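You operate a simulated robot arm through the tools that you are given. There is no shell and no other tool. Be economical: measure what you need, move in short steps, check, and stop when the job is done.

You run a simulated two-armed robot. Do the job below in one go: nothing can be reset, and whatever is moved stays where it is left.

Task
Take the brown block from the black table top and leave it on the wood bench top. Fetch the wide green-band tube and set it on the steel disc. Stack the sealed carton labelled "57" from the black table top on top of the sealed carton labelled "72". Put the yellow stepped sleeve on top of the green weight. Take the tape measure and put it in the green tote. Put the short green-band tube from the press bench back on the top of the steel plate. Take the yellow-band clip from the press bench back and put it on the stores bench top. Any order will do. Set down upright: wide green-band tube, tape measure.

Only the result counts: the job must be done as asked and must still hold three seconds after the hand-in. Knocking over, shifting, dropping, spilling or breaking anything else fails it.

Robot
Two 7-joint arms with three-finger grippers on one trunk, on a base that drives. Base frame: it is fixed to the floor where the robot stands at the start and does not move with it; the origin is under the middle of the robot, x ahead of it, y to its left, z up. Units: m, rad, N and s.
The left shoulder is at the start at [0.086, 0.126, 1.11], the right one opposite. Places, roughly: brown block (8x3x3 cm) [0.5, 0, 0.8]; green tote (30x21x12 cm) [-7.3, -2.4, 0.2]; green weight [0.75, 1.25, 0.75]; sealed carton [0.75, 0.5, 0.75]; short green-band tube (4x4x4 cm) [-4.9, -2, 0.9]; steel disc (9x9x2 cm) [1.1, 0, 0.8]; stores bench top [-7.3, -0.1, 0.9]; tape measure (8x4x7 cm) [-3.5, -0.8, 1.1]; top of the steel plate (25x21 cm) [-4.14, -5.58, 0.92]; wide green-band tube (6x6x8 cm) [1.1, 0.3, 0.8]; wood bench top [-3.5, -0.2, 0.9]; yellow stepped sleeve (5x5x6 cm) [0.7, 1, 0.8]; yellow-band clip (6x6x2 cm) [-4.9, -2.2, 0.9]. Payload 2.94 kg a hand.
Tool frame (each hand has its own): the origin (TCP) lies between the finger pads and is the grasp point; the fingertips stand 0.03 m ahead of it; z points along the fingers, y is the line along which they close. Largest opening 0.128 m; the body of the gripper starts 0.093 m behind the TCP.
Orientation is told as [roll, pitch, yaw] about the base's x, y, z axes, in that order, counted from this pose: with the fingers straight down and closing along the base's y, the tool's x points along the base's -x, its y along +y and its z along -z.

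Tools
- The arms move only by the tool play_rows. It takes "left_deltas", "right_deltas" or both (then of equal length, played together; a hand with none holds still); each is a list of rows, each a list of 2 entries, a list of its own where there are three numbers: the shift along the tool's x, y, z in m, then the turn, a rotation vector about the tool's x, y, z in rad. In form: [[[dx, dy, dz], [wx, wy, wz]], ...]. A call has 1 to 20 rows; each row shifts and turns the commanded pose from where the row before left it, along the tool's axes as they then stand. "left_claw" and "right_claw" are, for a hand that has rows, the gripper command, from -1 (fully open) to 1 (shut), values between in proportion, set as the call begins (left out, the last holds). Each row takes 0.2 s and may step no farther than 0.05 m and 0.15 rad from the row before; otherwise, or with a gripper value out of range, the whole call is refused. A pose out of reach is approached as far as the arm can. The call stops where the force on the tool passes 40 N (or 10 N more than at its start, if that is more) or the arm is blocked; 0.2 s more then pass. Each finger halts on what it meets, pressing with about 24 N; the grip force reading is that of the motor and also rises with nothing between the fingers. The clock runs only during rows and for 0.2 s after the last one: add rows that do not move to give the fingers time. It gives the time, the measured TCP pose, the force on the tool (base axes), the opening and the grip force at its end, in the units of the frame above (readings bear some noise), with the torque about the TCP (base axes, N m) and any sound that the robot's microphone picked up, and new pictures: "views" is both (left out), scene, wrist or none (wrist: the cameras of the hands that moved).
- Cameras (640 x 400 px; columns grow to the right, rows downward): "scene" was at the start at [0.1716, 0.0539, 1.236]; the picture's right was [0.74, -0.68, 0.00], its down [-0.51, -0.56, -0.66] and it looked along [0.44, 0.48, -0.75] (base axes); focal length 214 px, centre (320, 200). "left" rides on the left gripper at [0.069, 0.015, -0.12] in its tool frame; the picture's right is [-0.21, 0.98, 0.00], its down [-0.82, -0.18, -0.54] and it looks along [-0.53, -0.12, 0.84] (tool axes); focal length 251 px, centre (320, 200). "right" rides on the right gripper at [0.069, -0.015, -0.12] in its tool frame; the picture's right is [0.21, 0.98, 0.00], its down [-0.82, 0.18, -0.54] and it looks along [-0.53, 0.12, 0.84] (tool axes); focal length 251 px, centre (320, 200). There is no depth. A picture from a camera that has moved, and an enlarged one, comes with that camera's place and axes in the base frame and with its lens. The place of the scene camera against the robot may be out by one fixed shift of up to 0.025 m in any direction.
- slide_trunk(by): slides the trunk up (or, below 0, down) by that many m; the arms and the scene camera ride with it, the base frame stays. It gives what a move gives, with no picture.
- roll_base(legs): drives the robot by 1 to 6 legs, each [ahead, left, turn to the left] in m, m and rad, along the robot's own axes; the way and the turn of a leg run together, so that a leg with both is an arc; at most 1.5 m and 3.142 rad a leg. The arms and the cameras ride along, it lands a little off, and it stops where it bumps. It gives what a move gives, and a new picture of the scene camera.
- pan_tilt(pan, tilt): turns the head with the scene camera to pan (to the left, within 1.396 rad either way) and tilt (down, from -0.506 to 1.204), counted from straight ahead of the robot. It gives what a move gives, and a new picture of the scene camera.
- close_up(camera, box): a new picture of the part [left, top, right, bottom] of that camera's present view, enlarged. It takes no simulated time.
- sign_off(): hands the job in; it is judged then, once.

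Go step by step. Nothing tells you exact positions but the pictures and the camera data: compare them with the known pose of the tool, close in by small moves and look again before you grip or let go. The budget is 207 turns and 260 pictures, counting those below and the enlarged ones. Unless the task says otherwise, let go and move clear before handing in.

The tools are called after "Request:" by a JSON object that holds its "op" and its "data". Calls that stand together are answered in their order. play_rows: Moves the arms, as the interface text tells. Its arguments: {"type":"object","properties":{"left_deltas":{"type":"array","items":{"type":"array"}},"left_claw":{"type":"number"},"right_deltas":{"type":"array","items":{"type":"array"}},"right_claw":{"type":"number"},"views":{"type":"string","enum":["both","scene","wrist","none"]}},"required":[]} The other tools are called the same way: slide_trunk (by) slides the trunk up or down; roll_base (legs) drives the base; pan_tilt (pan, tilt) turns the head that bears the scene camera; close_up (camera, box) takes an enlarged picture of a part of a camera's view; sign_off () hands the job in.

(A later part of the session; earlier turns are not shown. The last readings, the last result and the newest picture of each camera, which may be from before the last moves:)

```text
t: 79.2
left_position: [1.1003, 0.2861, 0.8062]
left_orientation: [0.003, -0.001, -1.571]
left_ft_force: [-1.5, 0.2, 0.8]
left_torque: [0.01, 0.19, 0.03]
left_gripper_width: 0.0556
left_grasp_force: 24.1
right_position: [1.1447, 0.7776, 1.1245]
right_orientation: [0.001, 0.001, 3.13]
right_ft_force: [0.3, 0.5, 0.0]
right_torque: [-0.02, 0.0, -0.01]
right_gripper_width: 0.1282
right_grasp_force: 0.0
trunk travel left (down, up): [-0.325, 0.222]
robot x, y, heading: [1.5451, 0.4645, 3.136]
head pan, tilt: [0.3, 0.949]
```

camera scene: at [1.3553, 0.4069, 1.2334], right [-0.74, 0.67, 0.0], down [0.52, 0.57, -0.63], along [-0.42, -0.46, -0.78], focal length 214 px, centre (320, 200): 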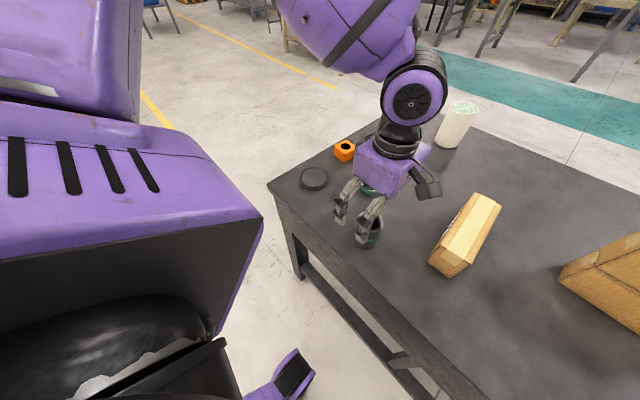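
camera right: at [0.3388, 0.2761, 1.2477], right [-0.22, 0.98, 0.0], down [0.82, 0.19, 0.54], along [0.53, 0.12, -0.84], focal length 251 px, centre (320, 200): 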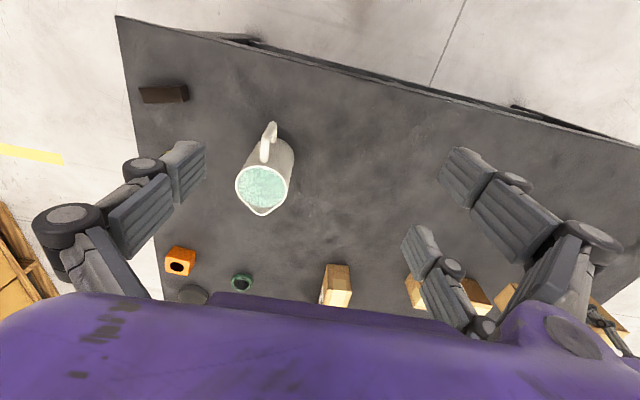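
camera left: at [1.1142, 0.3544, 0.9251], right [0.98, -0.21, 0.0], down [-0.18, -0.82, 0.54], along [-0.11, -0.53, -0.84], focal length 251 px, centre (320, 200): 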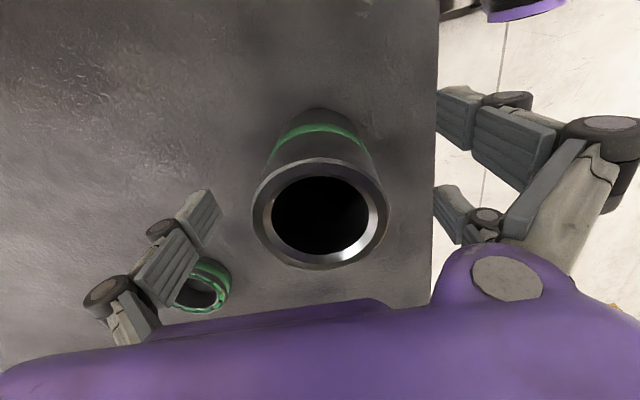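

Tube gripped (5.6 cm). I lift it and carry it over the disc at (1.061, 0.060).

Request:
{"op": "play_rows", "data": {"left_deltas": [[[0, 0, -0.04], [0, 0, 0]], [[0, 0, -0.04], [0, 0, 0]], [[0, 0, -0.03], [0, 0, 0]], [[-0.045, -0.008, 0], [0, 0, 0]], [[-0.045, -0.008, 0], [0, 0, 0]], [[-0.045, -0.008, 0], [0, 0, 0]], [[-0.045, -0.008, 0], [0, 0, 0]], [[-0.045, -0.007, 0], [0, 0, 0]]]}}

```text
t: 81.0
left_position: [1.0587, 0.0593, 0.9175]
left_orientation: [0.002, 0.002, -1.572]
left_ft_force: [-0.4, -0.8, -5.6]
left_torque: [0.04, 0.01, 0.0]
left_gripper_width: 0.0548
left_grasp_force: 24.2
right_position: [1.1431, 0.7748, 1.1252]
right_orientation: [-0.001, 0.001, 3.129]
right_ft_force: [0.4, 0.2, -0.1]
right_torque: [0.01, 0.01, 0.0]
right_gripper_width: 0.128
right_grasp_force: 0.1
trunk travel left (down, up): [-0.325, 0.222]
robot x, y, heading: [1.5495, 0.4632, 3.129]
head pan, tilt: [0.3, 0.949]
camera scene: at [1.3363, 0.4397, 1.2287], right [-0.29, 0.96, 0.0], down [0.78, 0.23, -0.58], along [-0.56, -0.17, -0.81], focal length 214 px, centre (320, 200)
camera left: at [1.0734, 0.1286, 1.0386], right [0.98, -0.22, 0.0], down [-0.18, -0.82, 0.54], along [-0.12, -0.53, -0.84], focal length 251 px, centre (320, 200)
```

scene: 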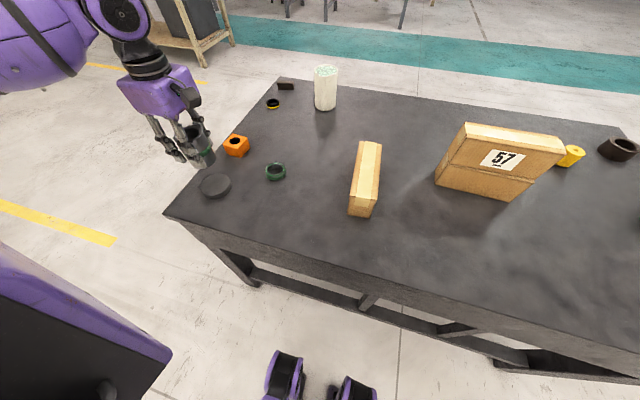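
left: 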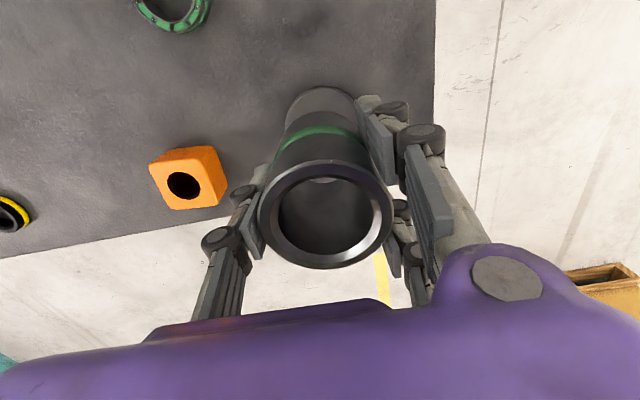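

I zoom the wrist view to locate the disc behind the tube.

Request:
{"op": "close_up", "data": {"camera": "left", "box": [220, 70, 420, 195]}}

Request:
{"op": "close_up", "data": {"camera": "scene", "box": [140, 90, 300, 210]}}

```text
3.20 times, centred on (320, 132) of left
camera zoom: at [1.0734, 0.1286, 1.0386], right [0.98, -0.22, 0.0], down [-0.18, -0.82, 0.54], along [-0.12, -0.53, -0.84], focal length 805 px, centre (320, 416)
```

zoom: 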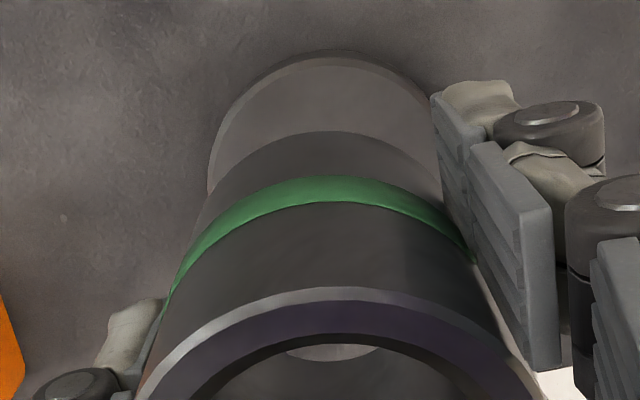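

```text
3.33 times, centred on (220, 150) of scene
camera zoom: at [1.3363, 0.4397, 1.2287], right [-0.29, 0.96, 0.0], down [0.78, 0.23, -0.58], along [-0.56, -0.17, -0.81], focal length 715 px, centre (653, 367)
```

zoom: 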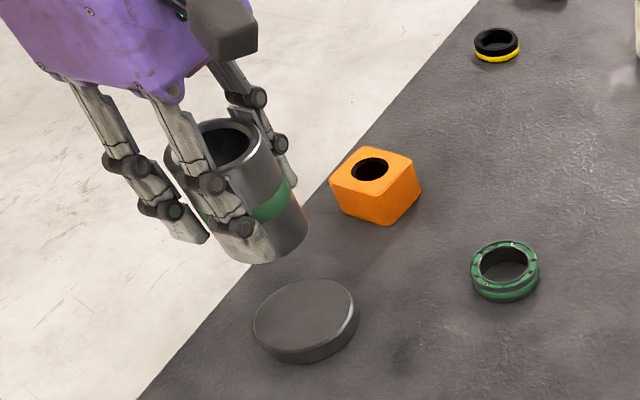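

The disc's centre is refined to (1.062, 0.045). I shift 15 mm and lower the tube gently onto it.

Request:
{"op": "play_rows", "data": {"left_deltas": [[[-0.0145, 0.003, 0], [0, 0, 0]], [[0, 0, 0.04], [0, 0, 0]], [[0, 0, 0.035], [0, 0, 0]]], "views": "none"}}

Request:
{"op": "close_up", "data": {"camera": "scene", "box": [140, 90, 300, 210]}}

Request:
{"op": "close_up", "data": {"camera": "left", "box": [220, 70, 420, 195]}}

```text
t: 81.8
left_position: [1.065, 0.0463, 0.8379]
left_orientation: [0.0, 0.001, -1.57]
left_ft_force: [0.0, 0.8, -6.6]
left_torque: [0.01, 0.02, 0.02]
left_gripper_width: 0.0545
left_grasp_force: 24.3
right_position: [1.1431, 0.7763, 1.1262]
right_orientation: [-0.002, 0.0, 3.128]
right_ft_force: [0.9, -0.4, -0.8]
right_torque: [0.01, -0.01, 0.01]
right_gripper_width: 0.1281
right_grasp_force: 0.1
trunk travel left (down, up): [-0.325, 0.222]
robot x, y, heading: [1.5455, 0.4653, 3.127]
head pan, tilt: [0.3, 0.949]
```

```text
3.33 times, centred on (220, 150) of scene
camera zoom: at [1.3364, 0.4415, 1.2288], right [-0.28, 0.96, 0.0], down [0.78, 0.23, -0.58], along [-0.56, -0.17, -0.81], focal length 715 px, centre (653, 367)
```

zoom: 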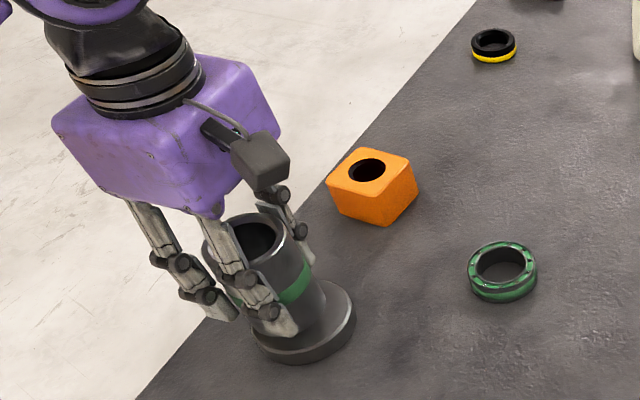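

```text
3.20 times, centred on (320, 132) of left
camera zoom: at [1.0793, 0.1154, 0.9575], right [0.98, -0.22, 0.0], down [-0.18, -0.82, 0.54], along [-0.12, -0.53, -0.84], focal length 805 px, centre (320, 416)
```

zoom: 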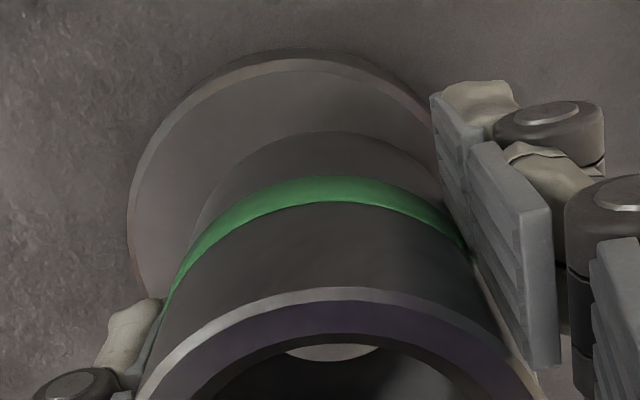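

The tube hovers just over the disc, nearly centred. A 4 mm trim, then touch down.

Request:
{"op": "play_rows", "data": {"left_deltas": [[[-0.002, -0.004, 0], [0, 0, 0]], [[0, 0, 0.006], [0, 0, 0]], [[0, 0, 0.003], [0, 0, 0]], [[0, 0, 0.003], [0, 0, 0]], [[0, 0, 0], [0, 0, 0]]], "views": "none"}}

```text
t: 83.0
left_position: [1.0595, 0.044, 0.8278]
left_orientation: [0.0, 0.0, -1.571]
left_ft_force: [-0.3, 0.0, -6.1]
left_torque: [-0.03, 0.01, 0.0]
left_gripper_width: 0.0548
left_grasp_force: 23.5
right_position: [1.143, 0.7767, 1.1258]
right_orientation: [0.0, -0.001, 3.129]
right_ft_force: [-0.3, -0.9, -0.2]
right_torque: [-0.01, -0.01, -0.02]
right_gripper_width: 0.128
right_grasp_force: 0.1
trunk travel left (down, up): [-0.325, 0.222]
robot x, y, heading: [1.548, 0.465, 3.126]
head pan, tilt: [0.3, 0.949]
```

No contact yet; I go on in 2 mm steps.

Request:
{"op": "play_rows", "data": {"left_deltas": [[[0, 0, 0.002], [0, 0, 0]], [[0, 0, 0.002], [0, 0, 0]], [[0, 0, 0], [0, 0, 0]]], "views": "none"}}

```text
t: 83.8
left_position: [1.0599, 0.0453, 0.8247]
left_orientation: [0.002, -0.002, -1.57]
left_ft_force: [0.8, -0.7, 3.1]
left_torque: [-0.01, -0.3, 0.01]
left_gripper_width: 0.0545
left_grasp_force: 24.0
right_position: [1.1429, 0.7768, 1.1253]
right_orientation: [-0.001, -0.002, 3.128]
right_ft_force: [-0.6, 0.3, 0.0]
right_torque: [-0.02, -0.02, 0.05]
right_gripper_width: 0.1282
right_grasp_force: 0.1
trunk travel left (down, up): [-0.325, 0.222]
robot x, y, heading: [1.5478, 0.4664, 3.126]
head pan, tilt: [0.3, 0.949]
```

The tube rests on the disc. I open and rise.

Request:
{"op": "play_rows", "data": {"left_deltas": [[[0, 0, 0.001], [0, 0, 0]], [[0, 0, 0], [0, 0, 0]], [[0, 0, 0], [0, 0, 0]], [[0, 0, 0], [0, 0, 0]], [[0, 0, 0], [0, 0, 0]], [[0, 0, -0.04], [0, 0, 0]], [[0, 0, -0.045], [0, 0, 0]], [[0, 0, -0.045], [0, 0, 0]], [[0, 0, -0.045], [0, 0, 0]], [[0, 0, -0.045], [0, 0, 0]], [[0, 0, -0.045], [0, 0, 0]]], "left_claw": -1}}

```text
t: 86.2
left_position: [1.0575, 0.0452, 1.0897]
left_orientation: [0.002, 0.0, -1.572]
left_ft_force: [-0.2, 0.4, 0.4]
left_torque: [-0.02, 0.03, 0.01]
left_gripper_width: 0.128
left_grasp_force: 0.0
right_position: [1.1439, 0.7774, 1.1264]
right_orientation: [0.0, -0.003, 3.13]
right_ft_force: [0.0, -0.6, -0.1]
right_torque: [0.0, 0.03, 0.01]
right_gripper_width: 0.1282
right_grasp_force: 0.0
trunk travel left (down, up): [-0.325, 0.222]
robot x, y, heading: [1.5463, 0.467, 3.132]
head pan, tilt: [0.3, 0.949]
camera scene: at [1.3375, 0.4432, 1.229], right [-0.28, 0.96, 0.0], down [0.78, 0.23, -0.58], along [-0.56, -0.17, -0.81], focal length 214 px, centre (320, 200)
camera left: at [1.0733, 0.1146, 1.2102], right [0.98, -0.21, 0.0], down [-0.18, -0.82, 0.54], along [-0.12, -0.53, -0.84], focal length 251 px, centre (320, 200)
```

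scene: 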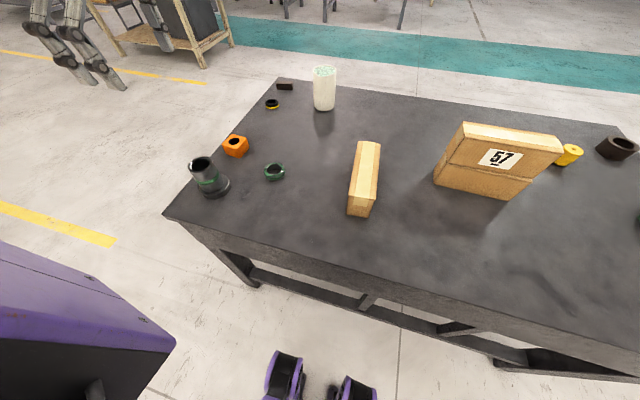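
left: 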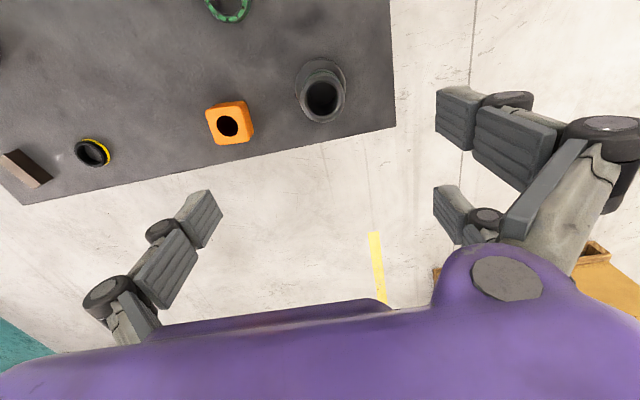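

The tube stands on the disc. Now I drive to the left end of the table, facing -y, for the sleeve.

Request:
{"op": "roll_base", "data": {"legs": [[0, -1.18, 0], [0, 0, 1.575], [0, -0.9, 0]]}}

Request:
{"op": "close_up", "data": {"camera": "left", "box": [0, 0, 640, 400]}}

```text
t: 108.2
left_position: [1.1051, 1.109, 1.0885]
left_orientation: [0.001, 0.001, 0.054]
left_ft_force: [0.1, -0.7, 0.4]
left_torque: [0.0, 0.03, -0.01]
left_gripper_width: 0.1279
left_grasp_force: 0.0
right_position: [0.3705, 1.1571, 1.1245]
right_orientation: [-0.002, 0.0, -1.531]
right_ft_force: [0.8, -0.7, 0.4]
right_torque: [-0.01, -0.02, 0.01]
right_gripper_width: 0.1282
right_grasp_force: 0.0
trunk travel left (down, up): [-0.325, 0.222]
robot x, y, heading: [0.6631, 1.5776, -1.535]
head pan, tilt: [0.3, 0.949]
camera scene: at [0.6793, 1.375, 1.2289], right [-0.94, -0.33, 0.0], down [-0.27, 0.77, -0.58], along [0.19, -0.55, -0.81], focal length 214 px, centre (320, 200)
```

scene: 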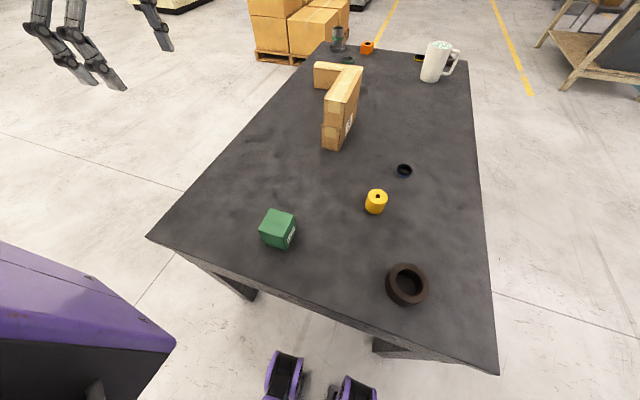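

```text
1.00 times, centred on (320, 200) of left (not enlarged: the box is as wide or as high as the picture)
camera zoom: at [1.0363, 1.1214, 1.2094], right [0.16, 0.99, 0.0], down [0.83, -0.14, 0.54], along [0.53, -0.09, -0.84], focal length 251 px, centre (320, 200)
```

zoom: 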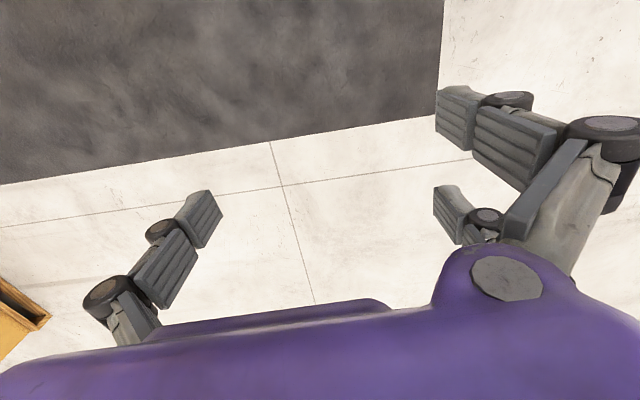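

I turn the left hand so its camera looks outward and bring it near the sleeve.

Request:
{"op": "play_rows", "data": {"left_deltas": [[[0, 0, 0], [0, 0, 0.1445]], [[0, 0, 0], [0, 0, 0.1445]], [[0, 0, 0], [0, 0, 0.1445]], [[0, 0, 0], [0, 0, 0.1445]], [[0, 0, 0], [0, 0, 0.1445]], [[0, 0, 0], [0, 0, 0.1445]], [[0, 0, 0], [0, 0, 0.1445]], [[0, 0, 0], [0, 0, 0.1445]], [[0, 0, 0], [0, 0, 0.1445]], [[0, 0, 0], [0, 0, 0.1445]], [[0, 0, 0], [0, 0, 0.1445]]], "views": "none"}}

Request:
{"op": "play_rows", "data": {"left_deltas": [[[0.0105, -0.0434, 0], [0, 0, 0]], [[0.0105, -0.0434, 0], [0, 0, 0]], [[0.0105, -0.0434, 0], [0, 0, 0]], [[0.0105, -0.0434, 0], [0, 0, 0]], [[0.0105, -0.0434, 0], [0, 0, 0]], [[0.0105, -0.0434, 0], [0, 0, 0]], [[0.0105, -0.0434, 0], [0, 0, 0]], [[0.0105, -0.0434, 0], [0, 0, 0]], [[0.0105, -0.0434, 0], [0, 0, 0]], [[0.0105, -0.0434, 0], [0, 0, 0]]], "right_deltas": [[[0, -0.04, 0], [0, 0, 0]], [[0, -0.04, 0], [0, 0, 0]], [[0, 0, 0], [0, 0, 0]], [[0, 0, 0], [0, 0, 0]], [[0, 0, 0], [0, 0, 0]], [[0, 0, 0], [0, 0, 0]], [[0, 0, 0], [0, 0, 0]], [[0, 0, 0], [0, 0, 0]], [[0, 0, 0], [0, 0, 0]], [[0, 0, 0], [0, 0, 0]]], "views": "none"}}

Request:
{"op": "close_up", "data": {"camera": "left", "box": [0, 0, 640, 400]}}

```text
t: 110.6
left_position: [1.1079, 1.1104, 1.0884]
left_orientation: [-0.001, 0.001, -1.539]
left_ft_force: [-0.6, 0.5, -0.2]
left_torque: [0.01, -0.03, 0.04]
left_gripper_width: 0.1278
left_grasp_force: 0.1
right_position: [0.3698, 1.1576, 1.1264]
right_orientation: [0.0, -0.001, -1.532]
right_ft_force: [-0.6, -0.1, 0.4]
right_torque: [0.02, 0.0, 0.02]
right_gripper_width: 0.1277
right_grasp_force: 0.1
trunk travel left (down, up): [-0.325, 0.222]
robot x, y, heading: [0.6572, 1.5766, -1.527]
head pan, tilt: [0.3, 0.949]
```

```text
t: 112.8
left_position: [0.7244, 1.1903, 1.0894]
left_orientation: [-0.003, 0.001, -1.534]
left_ft_force: [-0.6, -0.1, 0.3]
left_torque: [-0.03, 0.02, 0.0]
left_gripper_width: 0.1283
left_grasp_force: 0.1
left hand out of reach, approached as far as the arm can: row 9, 10
right_position: [0.2915, 1.1528, 1.1258]
right_orientation: [0.001, -0.003, -1.531]
right_ft_force: [0.7, 0.5, -1.2]
right_torque: [-0.01, 0.0, 0.01]
right_gripper_width: 0.128
right_grasp_force: 0.0
trunk travel left (down, up): [-0.325, 0.222]
robot x, y, heading: [0.6615, 1.5769, -1.524]
head pan, tilt: [0.3, 0.949]
```

```text
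1.00 times, centred on (320, 200) of left (not enlarged: the box is as wide or as high as the picture)
camera zoom: at [0.7365, 1.2607, 1.2095], right [0.98, -0.18, 0.0], down [-0.15, -0.83, 0.54], along [-0.1, -0.53, -0.84], focal length 251 px, centre (320, 200)
```

zoom: 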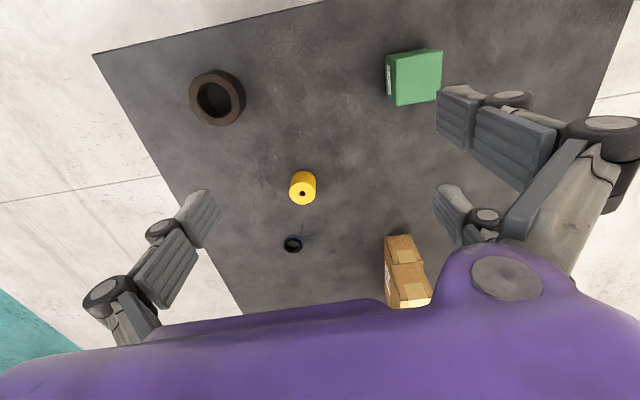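

The left hand is limited near the robot's midline. I shift the robot 0.17 m to its right so the sleeve lies on its left side.

Request:
{"op": "roll_base", "data": {"legs": [[0, -0.17, -0.04]]}}

Request:
{"op": "close_up", "data": {"camera": "left", "box": [0, 0, 640, 400]}}

```text
t: 114.9
left_position: [0.5419, 1.1838, 1.0887]
left_orientation: [-0.002, 0.001, -1.573]
left_ft_force: [-0.8, 0.0, -0.3]
left_torque: [0.01, -0.04, -0.01]
left_gripper_width: 0.1279
left_grasp_force: 0.0
right_position: [0.1093, 1.1626, 1.127]
right_orientation: [0.0, 0.0, -1.564]
right_ft_force: [0.1, 0.4, 0.2]
right_torque: [-0.01, 0.01, 0.04]
right_gripper_width: 0.1281
right_grasp_force: 0.0
trunk travel left (down, up): [-0.325, 0.222]
robot x, y, heading: [0.4937, 1.5738, -1.563]
head pan, tilt: [0.3, 0.949]
camera scene: at [0.5045, 1.3702, 1.2289], right [-0.95, -0.3, 0.0], down [-0.24, 0.78, -0.58], along [0.18, -0.56, -0.81], focal length 214 px, centre (320, 200)
```

scene: 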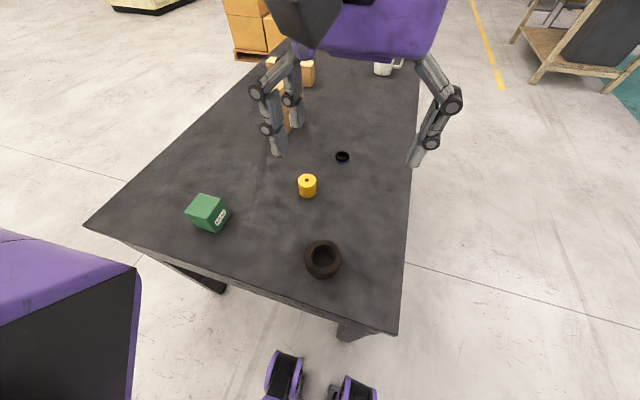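

```text
1.00 times, centred on (320, 200) of left (not enlarged: the box is as wide or as high as the picture)
camera zoom: at [0.5572, 1.2534, 1.2092], right [0.98, -0.22, 0.0], down [-0.18, -0.82, 0.54], along [-0.12, -0.53, -0.84], focal length 251 px, centre (320, 200)
```

zoom: 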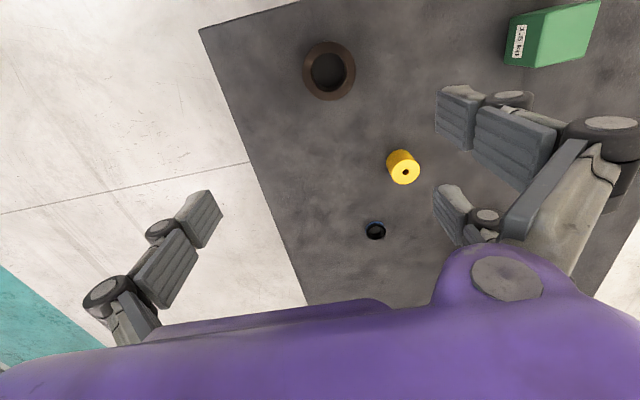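

Sleeve at (0.660, 1.026). Moving over it and partly down.

Request:
{"op": "play_rows", "data": {"left_deltas": [[[-0.04, 0.03, 0], [0, 0, 0]], [[-0.04, 0.03, 0], [0, 0, 0]], [[-0.04, 0.03, 0], [0, 0, 0]], [[-0.038, 0.028, 0], [0, 0, 0]], [[0, 0, 0.045], [0, 0, 0]], [[0, 0, 0.045], [0, 0, 0]], [[0, 0, 0.045], [0, 0, 0]], [[0, 0, 0.045], [0, 0, 0]]], "views": "wrist"}}

```text
t: 116.7
left_position: [0.6611, 1.0289, 0.9089]
left_orientation: [-0.002, 0.001, -1.574]
left_ft_force: [1.0, -0.3, 0.1]
left_torque: [0.04, -0.01, -0.01]
left_gripper_width: 0.1277
left_grasp_force: 0.0
right_position: [0.1109, 1.1624, 1.1247]
right_orientation: [-0.001, -0.001, -1.565]
right_ft_force: [0.0, -0.7, -0.6]
right_torque: [0.06, 0.02, 0.03]
right_gripper_width: 0.128
right_grasp_force: 0.0
trunk travel left (down, up): [-0.325, 0.222]
robot x, y, heading: [0.4924, 1.5713, -1.566]
head pan, tilt: [0.3, 0.949]
camera left: at [0.6757, 1.098, 1.0287], right [0.98, -0.22, 0.0], down [-0.18, -0.82, 0.54], along [-0.12, -0.53, -0.84], focal length 251 px, centre (320, 200)
```

left: 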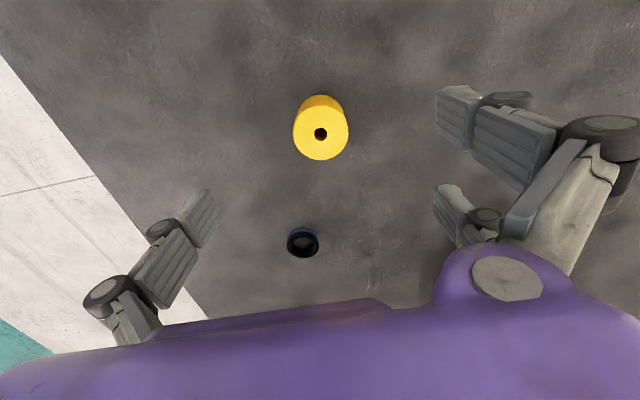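

Centred. Lower to grasp height, close and lift.

Request:
{"op": "play_rows", "data": {"left_deltas": [[[0, 0, 0.045], [0, 0, 0]], [[0, 0, 0.045], [0, 0, 0]], [[0, 0, 0.026], [0, 0, 0]]], "views": "none"}}

Request:
{"op": "play_rows", "data": {"left_deltas": [[[0, 0, 0], [0, 0, 0]], [[0, 0, 0], [0, 0, 0]], [[0, 0, 0], [0, 0, 0]], [[0, 0, 0], [0, 0, 0]], [[0, 0, -0.03], [0, 0, 0]], [[0, 0, -0.04], [0, 0, 0]], [[0, 0, -0.045], [0, 0, 0]], [[0, 0, -0.045], [0, 0, 0]]], "left_claw": 1, "views": "wrist"}}

```text
t: 117.5
left_position: [0.6603, 1.0245, 0.7942]
left_orientation: [-0.001, 0.0, -1.571]
left_ft_force: [-0.2, 0.1, 0.6]
left_torque: [0.04, 0.02, 0.01]
left_gripper_width: 0.1278
left_grasp_force: 0.1
right_position: [0.1105, 1.1636, 1.1265]
right_orientation: [0.001, -0.001, -1.563]
right_ft_force: [-0.8, -0.1, 0.0]
right_torque: [-0.02, 0.01, 0.0]
right_gripper_width: 0.1279
right_grasp_force: 0.1
trunk travel left (down, up): [-0.325, 0.222]
robot x, y, heading: [0.4921, 1.5774, -1.565]
head pan, tilt: [0.3, 0.949]
```

```text
t: 119.3
left_position: [0.6575, 1.0255, 0.9505]
left_orientation: [-0.003, 0.002, -1.57]
left_ft_force: [0.3, 0.3, -2.8]
left_torque: [-0.05, -0.01, -0.01]
left_gripper_width: 0.044
left_grasp_force: 23.7
right_position: [0.1108, 1.1632, 1.1261]
right_orientation: [0.0, -0.001, -1.566]
right_ft_force: [-0.1, 0.5, -0.4]
right_torque: [-0.01, -0.02, -0.02]
right_gripper_width: 0.1279
right_grasp_force: 0.1
trunk travel left (down, up): [-0.325, 0.222]
robot x, y, heading: [0.4917, 1.5728, -1.564]
head pan, tilt: [0.3, 0.949]
camera left: at [0.6727, 1.0941, 1.0712], right [0.98, -0.21, 0.0], down [-0.18, -0.82, 0.54], along [-0.12, -0.52, -0.84], focal length 251 px, centre (320, 200)
```

left: 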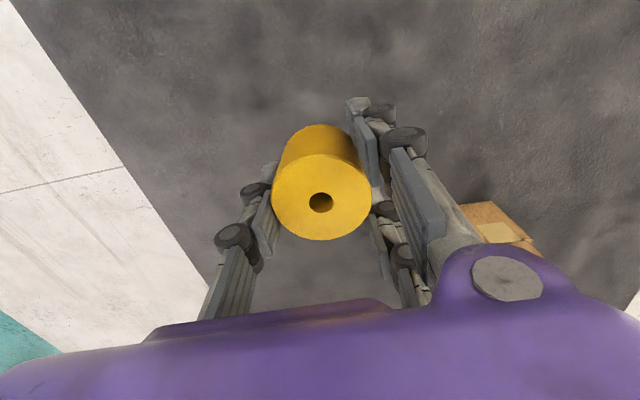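

Sleeve gripped (4.4 cm). I carry it over the green weight.

Request:
{"op": "play_rows", "data": {"left_deltas": [[[0.0277, 0.0338, 0], [0, 0, 0]], [[0.0277, 0.0338, 0], [0, 0, 0]], [[0.0277, 0.0338, 0], [0, 0, 0]], [[0.0277, 0.0338, 0], [0, 0, 0]], [[0.0277, 0.0338, 0], [0, 0, 0]], [[0.0277, 0.0338, 0], [0, 0, 0]], [[0, 0, 0], [0, 0, 0]]]}}

Request:
{"op": "close_up", "data": {"camera": "left", "box": [220, 50, 440, 195]}}

```text
t: 120.9
left_position: [0.8627, 1.1865, 0.9524]
left_orientation: [0.0, 0.001, -1.572]
left_ft_force: [0.0, 0.0, -3.8]
left_torque: [0.0, 0.0, 0.0]
left_gripper_width: 0.0432
left_grasp_force: 24.1
right_position: [0.1103, 1.1627, 1.1255]
right_orientation: [0.0, -0.001, -1.567]
right_ft_force: [0.8, -0.8, -0.4]
right_torque: [0.05, 0.0, 0.0]
right_gripper_width: 0.1279
right_grasp_force: 0.1
trunk travel left (down, up): [-0.325, 0.222]
robot x, y, heading: [0.4959, 1.5725, -1.568]
head pan, tilt: [0.3, 0.949]
camera scene: at [0.5392, 1.3908, 1.2308], right [-0.65, -0.76, 0.0], down [-0.61, 0.51, -0.6], along [0.46, -0.39, -0.8], focal length 214 px, centre (320, 200)
camera left: at [0.878, 1.2571, 1.0718], right [0.98, -0.22, 0.0], down [-0.18, -0.82, 0.54], along [-0.12, -0.53, -0.84], focal length 251 px, centre (320, 200)
```

scene: 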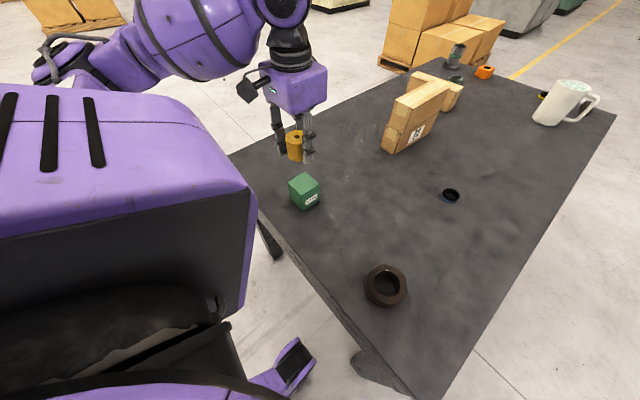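
left: 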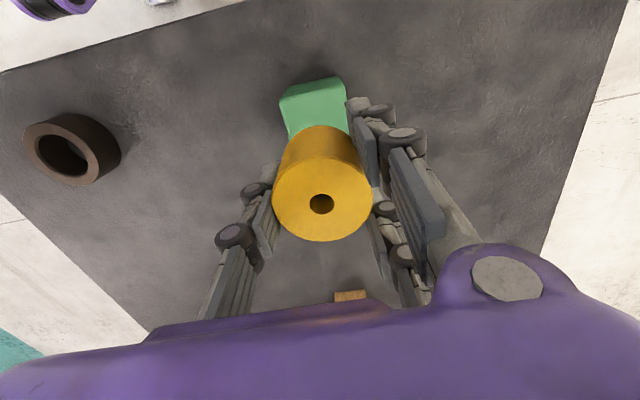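

```text
2.76 times, centred on (330, 122) of left
camera zoom: at [0.878, 1.2571, 1.0718], right [0.98, -0.22, 0.0], down [-0.18, -0.82, 0.54], along [-0.12, -0.53, -0.84], focal length 694 px, centre (292, 414)
```

zoom: 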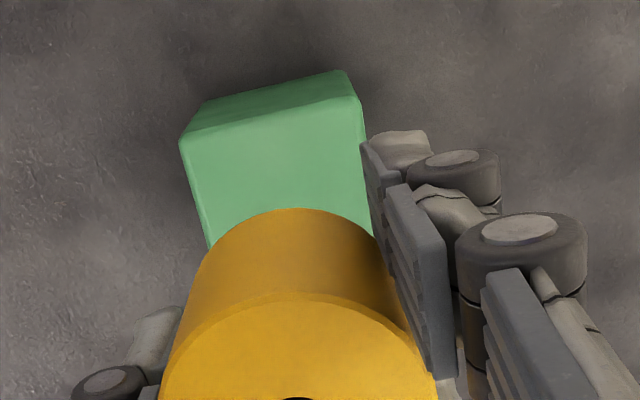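

The weight's top centre is (0.860, 1.183). Tiny trim, then lower.

Request:
{"op": "play_rows", "data": {"left_deltas": [[[-0.003, -0.002, 0.03], [0, 0, 0]], [[0, 0, 0.03], [0, 0, 0]], [[0, 0, 0.02], [0, 0, 0]], [[0, 0, 0.005], [0, 0, 0]], [[0, 0, 0.003], [0, 0, 0]], [[0, 0, 0], [0, 0, 0]]], "views": "none"}}

Request:
{"op": "close_up", "data": {"camera": "scene", "box": [220, 100, 380, 240]}}

```text
t: 122.3
left_position: [0.86, 1.1881, 0.8657]
left_orientation: [0.0, -0.002, -1.573]
left_ft_force: [0.3, 1.9, 11.6]
left_torque: [0.12, 0.04, -0.03]
left_gripper_width: 0.0427
left_grasp_force: 24.0
right_position: [0.1098, 1.163, 1.1268]
right_orientation: [0.001, -0.003, -1.565]
right_ft_force: [0.1, -0.3, 0.2]
right_torque: [0.04, 0.0, -0.02]
right_gripper_width: 0.1281
right_grasp_force: 0.1
trunk travel left (down, up): [-0.325, 0.222]
robot x, y, heading: [0.4885, 1.5711, -1.564]
head pan, tilt: [0.3, 0.949]
```

```text
2.86 times, centred on (300, 170) of scene
camera zoom: at [0.5403, 1.3915, 1.2334], right [-0.64, -0.77, 0.0], down [-0.6, 0.5, -0.63], along [0.48, -0.4, -0.78], focal length 613 px, centre (377, 286)
```

zoom: 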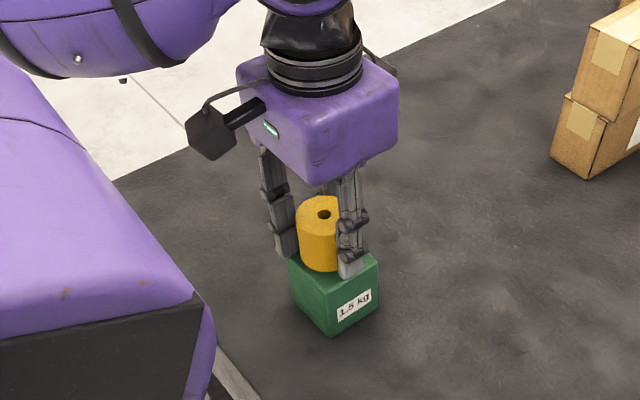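

The sleeve sits on the weight. Release and rise.

Request:
{"op": "play_rows", "data": {"left_deltas": [[[0, 0, 0], [0, 0, 0]], [[0, 0, 0], [0, 0, 0]], [[0, 0, 0], [0, 0, 0]], [[0, 0, 0], [0, 0, 0]], [[0, 0, 0], [0, 0, 0]], [[0, 0, -0.04], [0, 0, 0]], [[0, 0, -0.045], [0, 0, 0]], [[0, 0, -0.045], [0, 0, 0]], [[0, 0, -0.045], [0, 0, 0]], [[0, 0, -0.045], [0, 0, 0]]], "left_claw": -1, "views": "scene"}}

```text
t: 124.7
left_position: [0.8546, 1.1775, 1.115]
left_orientation: [-0.017, -0.111, -1.602]
left_ft_force: [0.5, -0.2, -0.2]
left_torque: [0.02, 0.04, -0.03]
left_gripper_width: 0.1284
left_grasp_force: 0.0
right_position: [0.1114, 1.1621, 1.1247]
right_orientation: [0.0, 0.0, -1.564]
right_ft_force: [0.5, 0.4, -0.7]
right_torque: [0.02, 0.0, -0.01]
right_gripper_width: 0.1283
right_grasp_force: 0.0
trunk travel left (down, up): [-0.325, 0.222]
robot x, y, heading: [0.4926, 1.5745, -1.569]
head pan, tilt: [0.3, 0.949]
stopped in row 10 (left hand): the arm was blocked; the commanded pose is now the measured one
camera scene: at [0.5358, 1.39, 1.2277], right [-0.68, -0.73, 0.0], down [-0.6, 0.56, -0.57], along [0.42, -0.39, -0.82], focal length 214 px, centre (320, 200)
```

scene: 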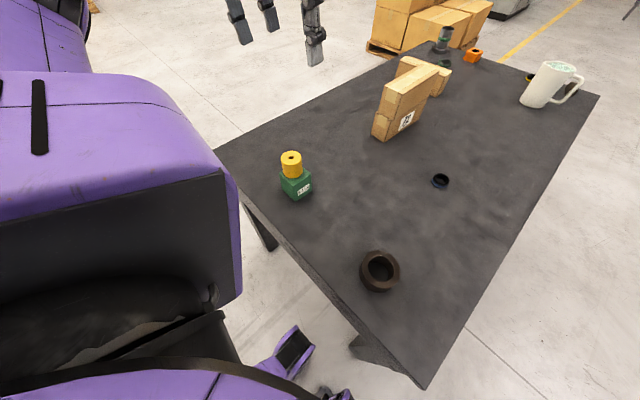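

Sleeve is on the weight. Next I drive round to the front of the table for the brown block with the right hand.

Request:
{"op": "play_rows", "data": {"left_deltas": [[[-0.03, 0, 0], [0, 0, 0]], [[-0.03, 0, 0], [0, 0.05, 0]], [[0, 0, 0], [0, 0, 0]]], "views": "none"}}

Request:
{"op": "roll_base", "data": {"legs": [[0, -1.0, 0], [0, 0, 1.571], [0, -1.38, 0], [0.45, 0, 0]]}}

Request:
{"op": "close_up", "data": {"camera": "right", "box": [0, 0, 640, 400]}}

```text
t: 125.5
left_position: [0.854, 1.1201, 1.1176]
left_orientation: [-0.016, -0.046, -1.599]
left_ft_force: [0.7, 0.3, 1.1]
left_torque: [-0.02, 0.0, -0.01]
left_gripper_width: 0.1279
left_grasp_force: 0.0
right_position: [0.11, 1.1637, 1.1259]
right_orientation: [0.001, -0.002, -1.565]
right_ft_force: [-0.4, -0.2, 0.8]
right_torque: [0.0, 0.01, 0.03]
right_gripper_width: 0.1281
right_grasp_force: 0.0
trunk travel left (down, up): [-0.325, 0.222]
robot x, y, heading: [0.4924, 1.5722, -1.561]
head pan, tilt: [0.3, 0.949]
```

```text
t: 152.6
left_position: [0.5067, 0.6421, 1.1169]
left_orientation: [-0.016, -0.048, 0.072]
left_ft_force: [0.1, 0.0, 0.0]
left_torque: [-0.05, 0.01, -0.03]
left_gripper_width: 0.128
left_grasp_force: 0.1
right_position: [0.5392, -0.1038, 1.1264]
right_orientation: [0.001, -0.001, 0.105]
right_ft_force: [0.1, 0.3, -0.2]
right_torque: [-0.01, -0.02, 0.0]
right_gripper_width: 0.1281
right_grasp_force: 0.2
trunk travel left (down, up): [-0.325, 0.222]
robot x, y, heading: [0.0889, 0.2392, 0.104]
head pan, tilt: [0.3, 0.949]
camera scene: at [0.2776, 0.2765, 1.2289], right [0.39, -0.92, 0.0], down [-0.75, -0.32, -0.58], along [0.53, 0.23, -0.81], focal length 214 px, centre (320, 200)
```

scene: 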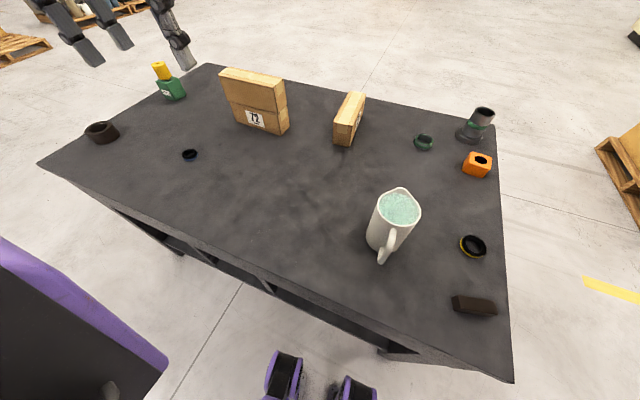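

```text
1.00 times, centred on (320, 200) of right (not enlarged: the box is as wide or as high as the picture)
camera zoom: at [0.4712, -0.1263, 1.245], right [-0.32, 0.95, 0.0], down [0.8, 0.27, 0.54], along [0.51, 0.17, -0.84], focal length 251 px, centre (320, 200)
```

zoom: 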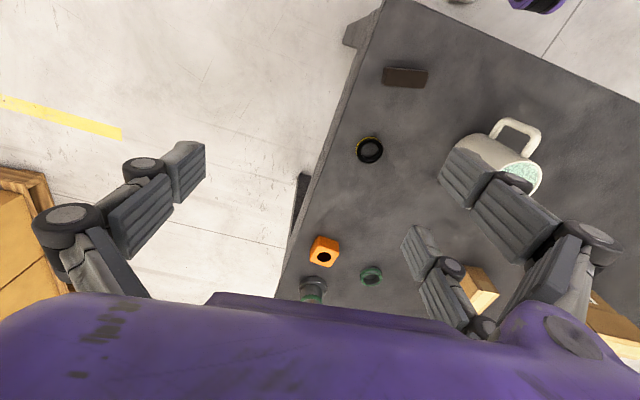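

The robot landed a bit near; I back 0.1 m and straighten.

Request:
{"op": "roll_base", "data": {"legs": [[-0.1, 0, -0.1]]}}

Request:
{"op": "close_up", "data": {"camera": "right", "box": [240, 0, 560, 200]}}

```text
t: 153.8
left_position: [0.445, 0.5939, 1.117]
left_orientation: [-0.016, -0.047, -0.027]
left_ft_force: [0.1, 0.6, 0.8]
left_torque: [0.01, -0.02, 0.0]
left_gripper_width: 0.1278
left_grasp_force: 0.0
right_position: [0.4037, -0.15, 1.1259]
right_orientation: [0.0, 0.002, 0.004]
right_ft_force: [-0.7, 0.2, -0.4]
right_torque: [0.0, -0.01, 0.02]
right_gripper_width: 0.1278
right_grasp_force: 0.1
trunk travel left (down, up): [-0.325, 0.222]
robot x, y, heading: [-0.0121, 0.2306, 0.004]
head pan, tilt: [0.3, 0.949]
camera scene: at [0.1807, 0.2511, 1.2289], right [0.3, -0.95, 0.0], down [-0.78, -0.24, -0.58], along [0.56, 0.18, -0.81], focal length 214 px, centre (320, 200)
```

scene: 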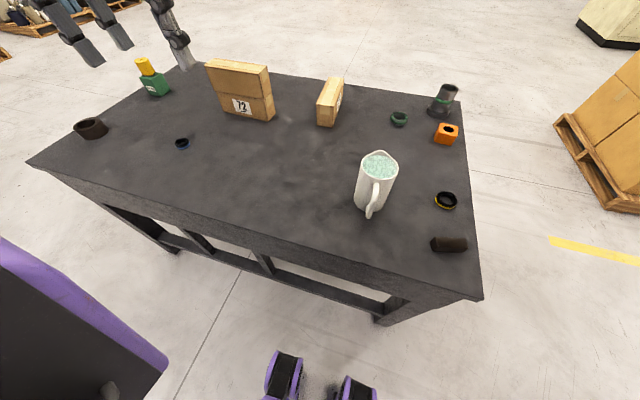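

```text
2.00 times, centred on (400, 100) of right
camera zoom: at [0.333, -0.168, 1.2449], right [-0.22, 0.98, 0.0], down [0.82, 0.18, 0.54], along [0.53, 0.12, -0.84], focal length 503 px, centre (160, 400)
```

zoom: 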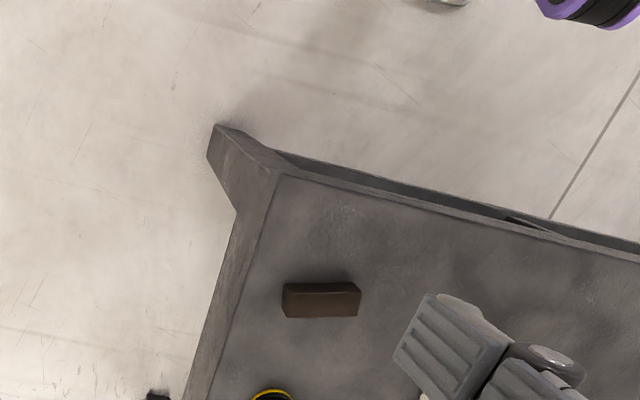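

The block's centre is about (0.482, 0.029), yawed 15° from y. I will grip it lengthwise: move above, turn 15° and lower part way.

Request:
{"op": "play_rows", "data": {"right_deltas": [[[-0.0156, 0.0358, 0], [0, 0, 0]], [[-0.0156, 0.0358, 0], [0, 0, 0]], [[-0.0156, 0.0358, 0], [0, 0, 0]], [[-0.0156, 0.0358, 0], [0, 0, 0]], [[-0.0156, 0.0358, 0], [0, 0, 0]], [[0, 0, 0.045], [0, 0, -0.13]], [[0, 0, 0.045], [0, 0, -0.13]], [[0, 0, 0.045], [0, 0, 0]], [[0, 0, 0.045], [0, 0, 0]], [[0, 0, 0.045], [0, 0, 0]]], "views": "wrist"}}

Request:
{"op": "close_up", "data": {"camera": "right", "box": [240, 60, 440, 220]}}

```text
t: 155.9
left_position: [0.4459, 0.5925, 1.117]
left_orientation: [-0.014, -0.046, -0.025]
left_ft_force: [0.3, -0.1, -0.1]
left_torque: [-0.01, 0.01, 0.0]
left_gripper_width: 0.128
left_grasp_force: 0.1
right_position: [0.4825, 0.0243, 0.8997]
right_orientation: [-0.001, -0.003, 0.266]
right_ft_force: [-0.5, 0.3, -0.4]
right_torque: [0.03, 0.02, 0.0]
right_gripper_width: 0.1279
right_grasp_force: 0.1
trunk travel left (down, up): [-0.325, 0.222]
robot x, y, heading: [-0.0102, 0.2321, 0.006]
head pan, tilt: [0.3, 0.949]
camera right: at [0.4181, -0.0105, 1.0188], right [-0.46, 0.89, 0.0], down [0.74, 0.39, 0.54], along [0.48, 0.25, -0.84], focal length 251 px, centre (320, 200)
```

right: 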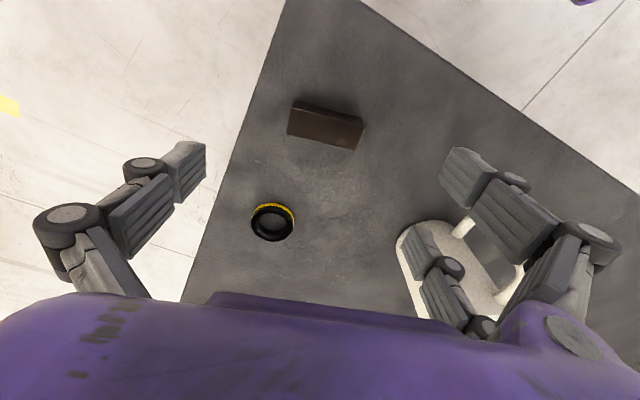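

```text
2.50 times, centred on (340, 140) of right
camera zoom: at [0.4181, -0.0105, 1.0188], right [-0.46, 0.89, 0.0], down [0.74, 0.39, 0.54], along [0.48, 0.25, -0.84], focal length 629 px, centre (270, 350)
```

zoom: 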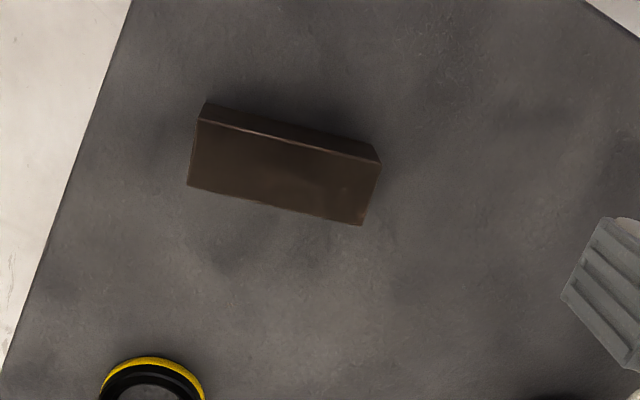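

Well aligned. Lower to 0.787 and grip.

Request:
{"op": "play_rows", "data": {"right_deltas": [[[0, 0.003, 0.04], [0, 0, 0]], [[0, 0, 0.04], [0, 0, 0]], [[0, 0, 0.025], [0, 0, 0]], [[0, 0, 0.006], [0, 0, 0]]], "views": "wrist"}}

Request:
{"op": "play_rows", "data": {"right_deltas": [[[0, 0, 0], [0, 0, 0]], [[0, 0, 0], [0, 0, 0]], [[0, 0, 0], [0, 0, 0]], [[0, 0, 0], [0, 0, 0]]], "right_claw": 1, "views": "wrist"}}

```text
t: 156.9
left_position: [0.4451, 0.5938, 1.1169]
left_orientation: [-0.015, -0.047, -0.027]
left_ft_force: [0.2, 0.1, -0.3]
left_torque: [-0.02, 0.02, 0.01]
left_gripper_width: 0.1281
left_grasp_force: 0.1
right_position: [0.4788, 0.0302, 0.7891]
right_orientation: [0.0, 0.001, 0.266]
right_ft_force: [-0.3, -0.3, 0.1]
right_torque: [-0.01, -0.01, 0.01]
right_gripper_width: 0.1277
right_grasp_force: 0.0
trunk travel left (down, up): [-0.325, 0.222]
robot x, y, heading: [-0.0092, 0.2303, 0.002]
head pan, tilt: [0.3, 0.949]
camera right: at [0.4152, -0.0042, 0.9076], right [-0.46, 0.89, 0.0], down [0.75, 0.39, 0.54], along [0.48, 0.25, -0.84], focal length 251 px, centre (320, 200)
```

right: 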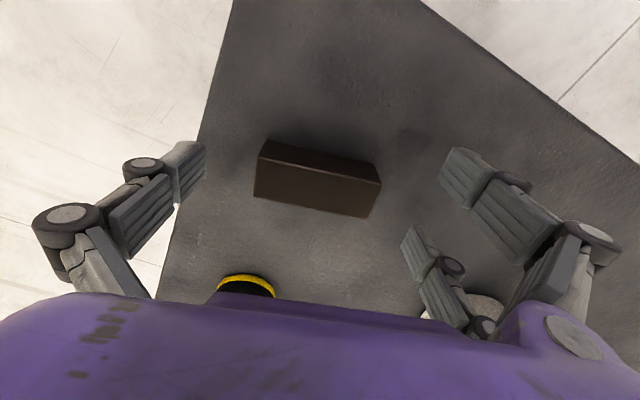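

```text
t: 157.9
left_position: [0.4461, 0.5932, 1.118]
left_orientation: [-0.015, -0.048, -0.028]
left_ft_force: [0.1, 0.6, 0.6]
left_torque: [0.01, -0.03, 0.03]
left_gripper_width: 0.1278
left_grasp_force: 0.1
right_position: [0.479, 0.03, 0.7876]
right_orientation: [-0.002, 0.0, 0.264]
right_ft_force: [0.4, -2.4, -2.6]
right_torque: [-0.27, -0.06, -0.01]
right_gripper_width: 0.0001
right_grasp_force: 4.2
trunk travel left (down, up): [-0.325, 0.222]
robot x, y, heading: [-0.0069, 0.2319, 0.006]
head pan, tilt: [0.3, 0.949]
camera right: at [0.4154, -0.0047, 0.9077], right [-0.46, 0.89, 0.0], down [0.75, 0.39, 0.54], along [0.48, 0.25, -0.84], focal length 251 px, centre (320, 200)
```

right: 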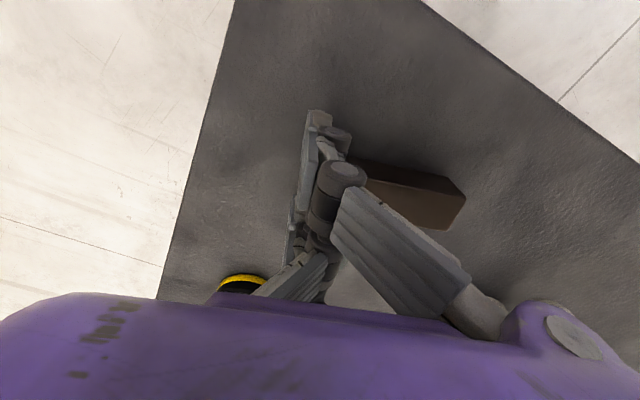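

The block slipped out of the end grip and now lies beside the closed fingers. I lift straight up and look.

Request:
{"op": "play_rows", "data": {"right_deltas": [[[0, 0, -0.02], [0, 0, 0]], [[0, 0, -0.045], [0, 0, 0]], [[0, 0, -0.045], [0, 0, 0]]], "views": "wrist"}}

Request:
{"op": "play_rows", "data": {"right_deltas": [[[0, 0, 0], [0, 0, 0]], [[0, 0, 0], [0, 0, 0]], [[0, 0, 0], [0, 0, 0]]], "right_claw": -1, "views": "both"}}

Request:
{"op": "close_up", "data": {"camera": "right", "box": [240, 60, 440, 220]}}

```text
t: 158.8
left_position: [0.4457, 0.5929, 1.1177]
left_orientation: [-0.015, -0.047, -0.026]
left_ft_force: [0.7, 1.4, -0.2]
left_torque: [0.01, -0.03, 0.0]
left_gripper_width: 0.128
left_grasp_force: 0.0
right_position: [0.4814, 0.03, 0.8985]
right_orientation: [-0.001, 0.0, 0.266]
right_ft_force: [0.8, 0.0, 0.7]
right_torque: [-0.02, -0.04, 0.01]
right_gripper_width: 0.0
right_grasp_force: 2.6
trunk travel left (down, up): [-0.325, 0.222]
robot x, y, heading: [-0.0086, 0.2349, 0.009]
head pan, tilt: [0.3, 0.949]
camera right: at [0.4179, -0.0041, 1.0176], right [-0.46, 0.89, 0.0], down [0.74, 0.39, 0.54], along [0.48, 0.25, -0.84], focal length 251 px, centre (320, 200)
```

right: 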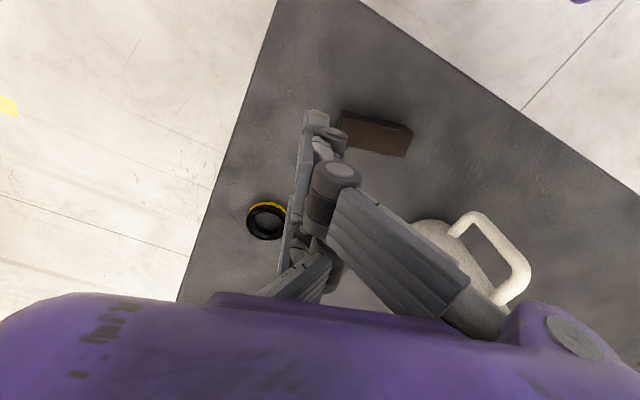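

```text
t: 159.6
left_position: [0.446, 0.5922, 1.1163]
left_orientation: [-0.016, -0.046, -0.027]
left_ft_force: [-0.1, 0.3, 0.0]
left_torque: [-0.01, 0.02, 0.03]
left_gripper_width: 0.128
left_grasp_force: 0.1
right_position: [0.4812, 0.0307, 0.8989]
right_orientation: [0.0, 0.0, 0.265]
right_ft_force: [0.7, 0.0, 0.0]
right_torque: [0.01, 0.01, 0.02]
right_gripper_width: 0.0917
right_grasp_force: 0.1
trunk travel left (down, up): [-0.325, 0.222]
robot x, y, heading: [-0.0075, 0.2315, 0.005]
head pan, tilt: [0.3, 0.949]
camera scene: at [0.1808, 0.2512, 1.2289], right [0.3, -0.95, 0.0], down [-0.78, -0.24, -0.58], along [0.56, 0.18, -0.81], focal length 214 px, centre (320, 200)
camera right: at [0.4182, -0.0044, 1.017], right [-0.46, 0.89, 0.0], down [0.75, 0.39, 0.54], along [0.48, 0.25, -0.84], focal length 251 px, centre (320, 200)
```

scene: 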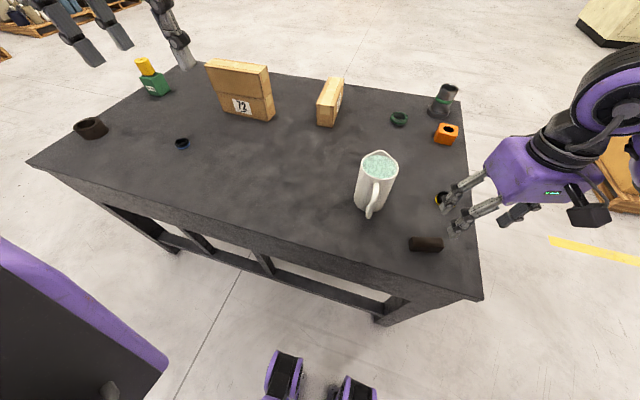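
right: 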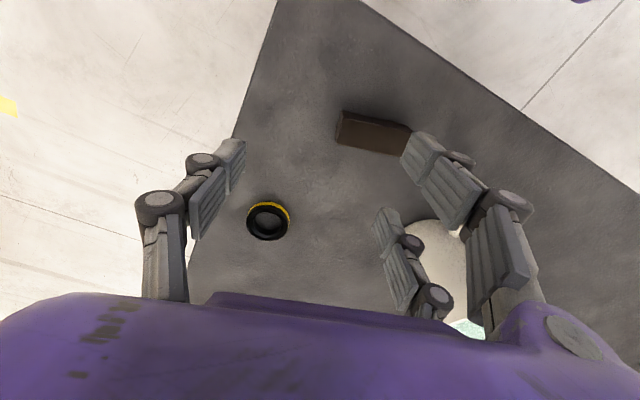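

```text
2.50 times, centred on (340, 140) of right
camera zoom: at [0.4182, -0.0044, 1.017], right [-0.46, 0.89, 0.0], down [0.75, 0.39, 0.54], along [0.48, 0.25, -0.84], focal length 629 px, centre (270, 350)
```

zoom: 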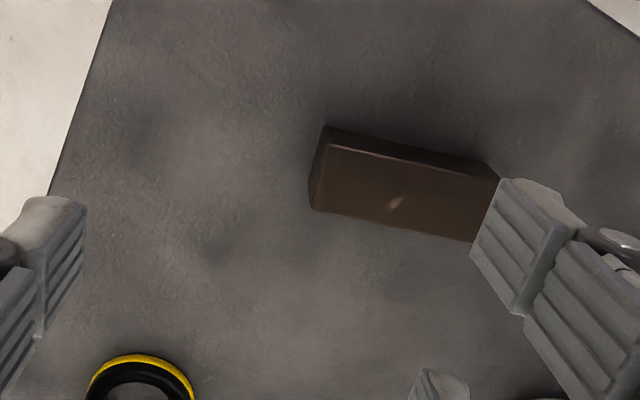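

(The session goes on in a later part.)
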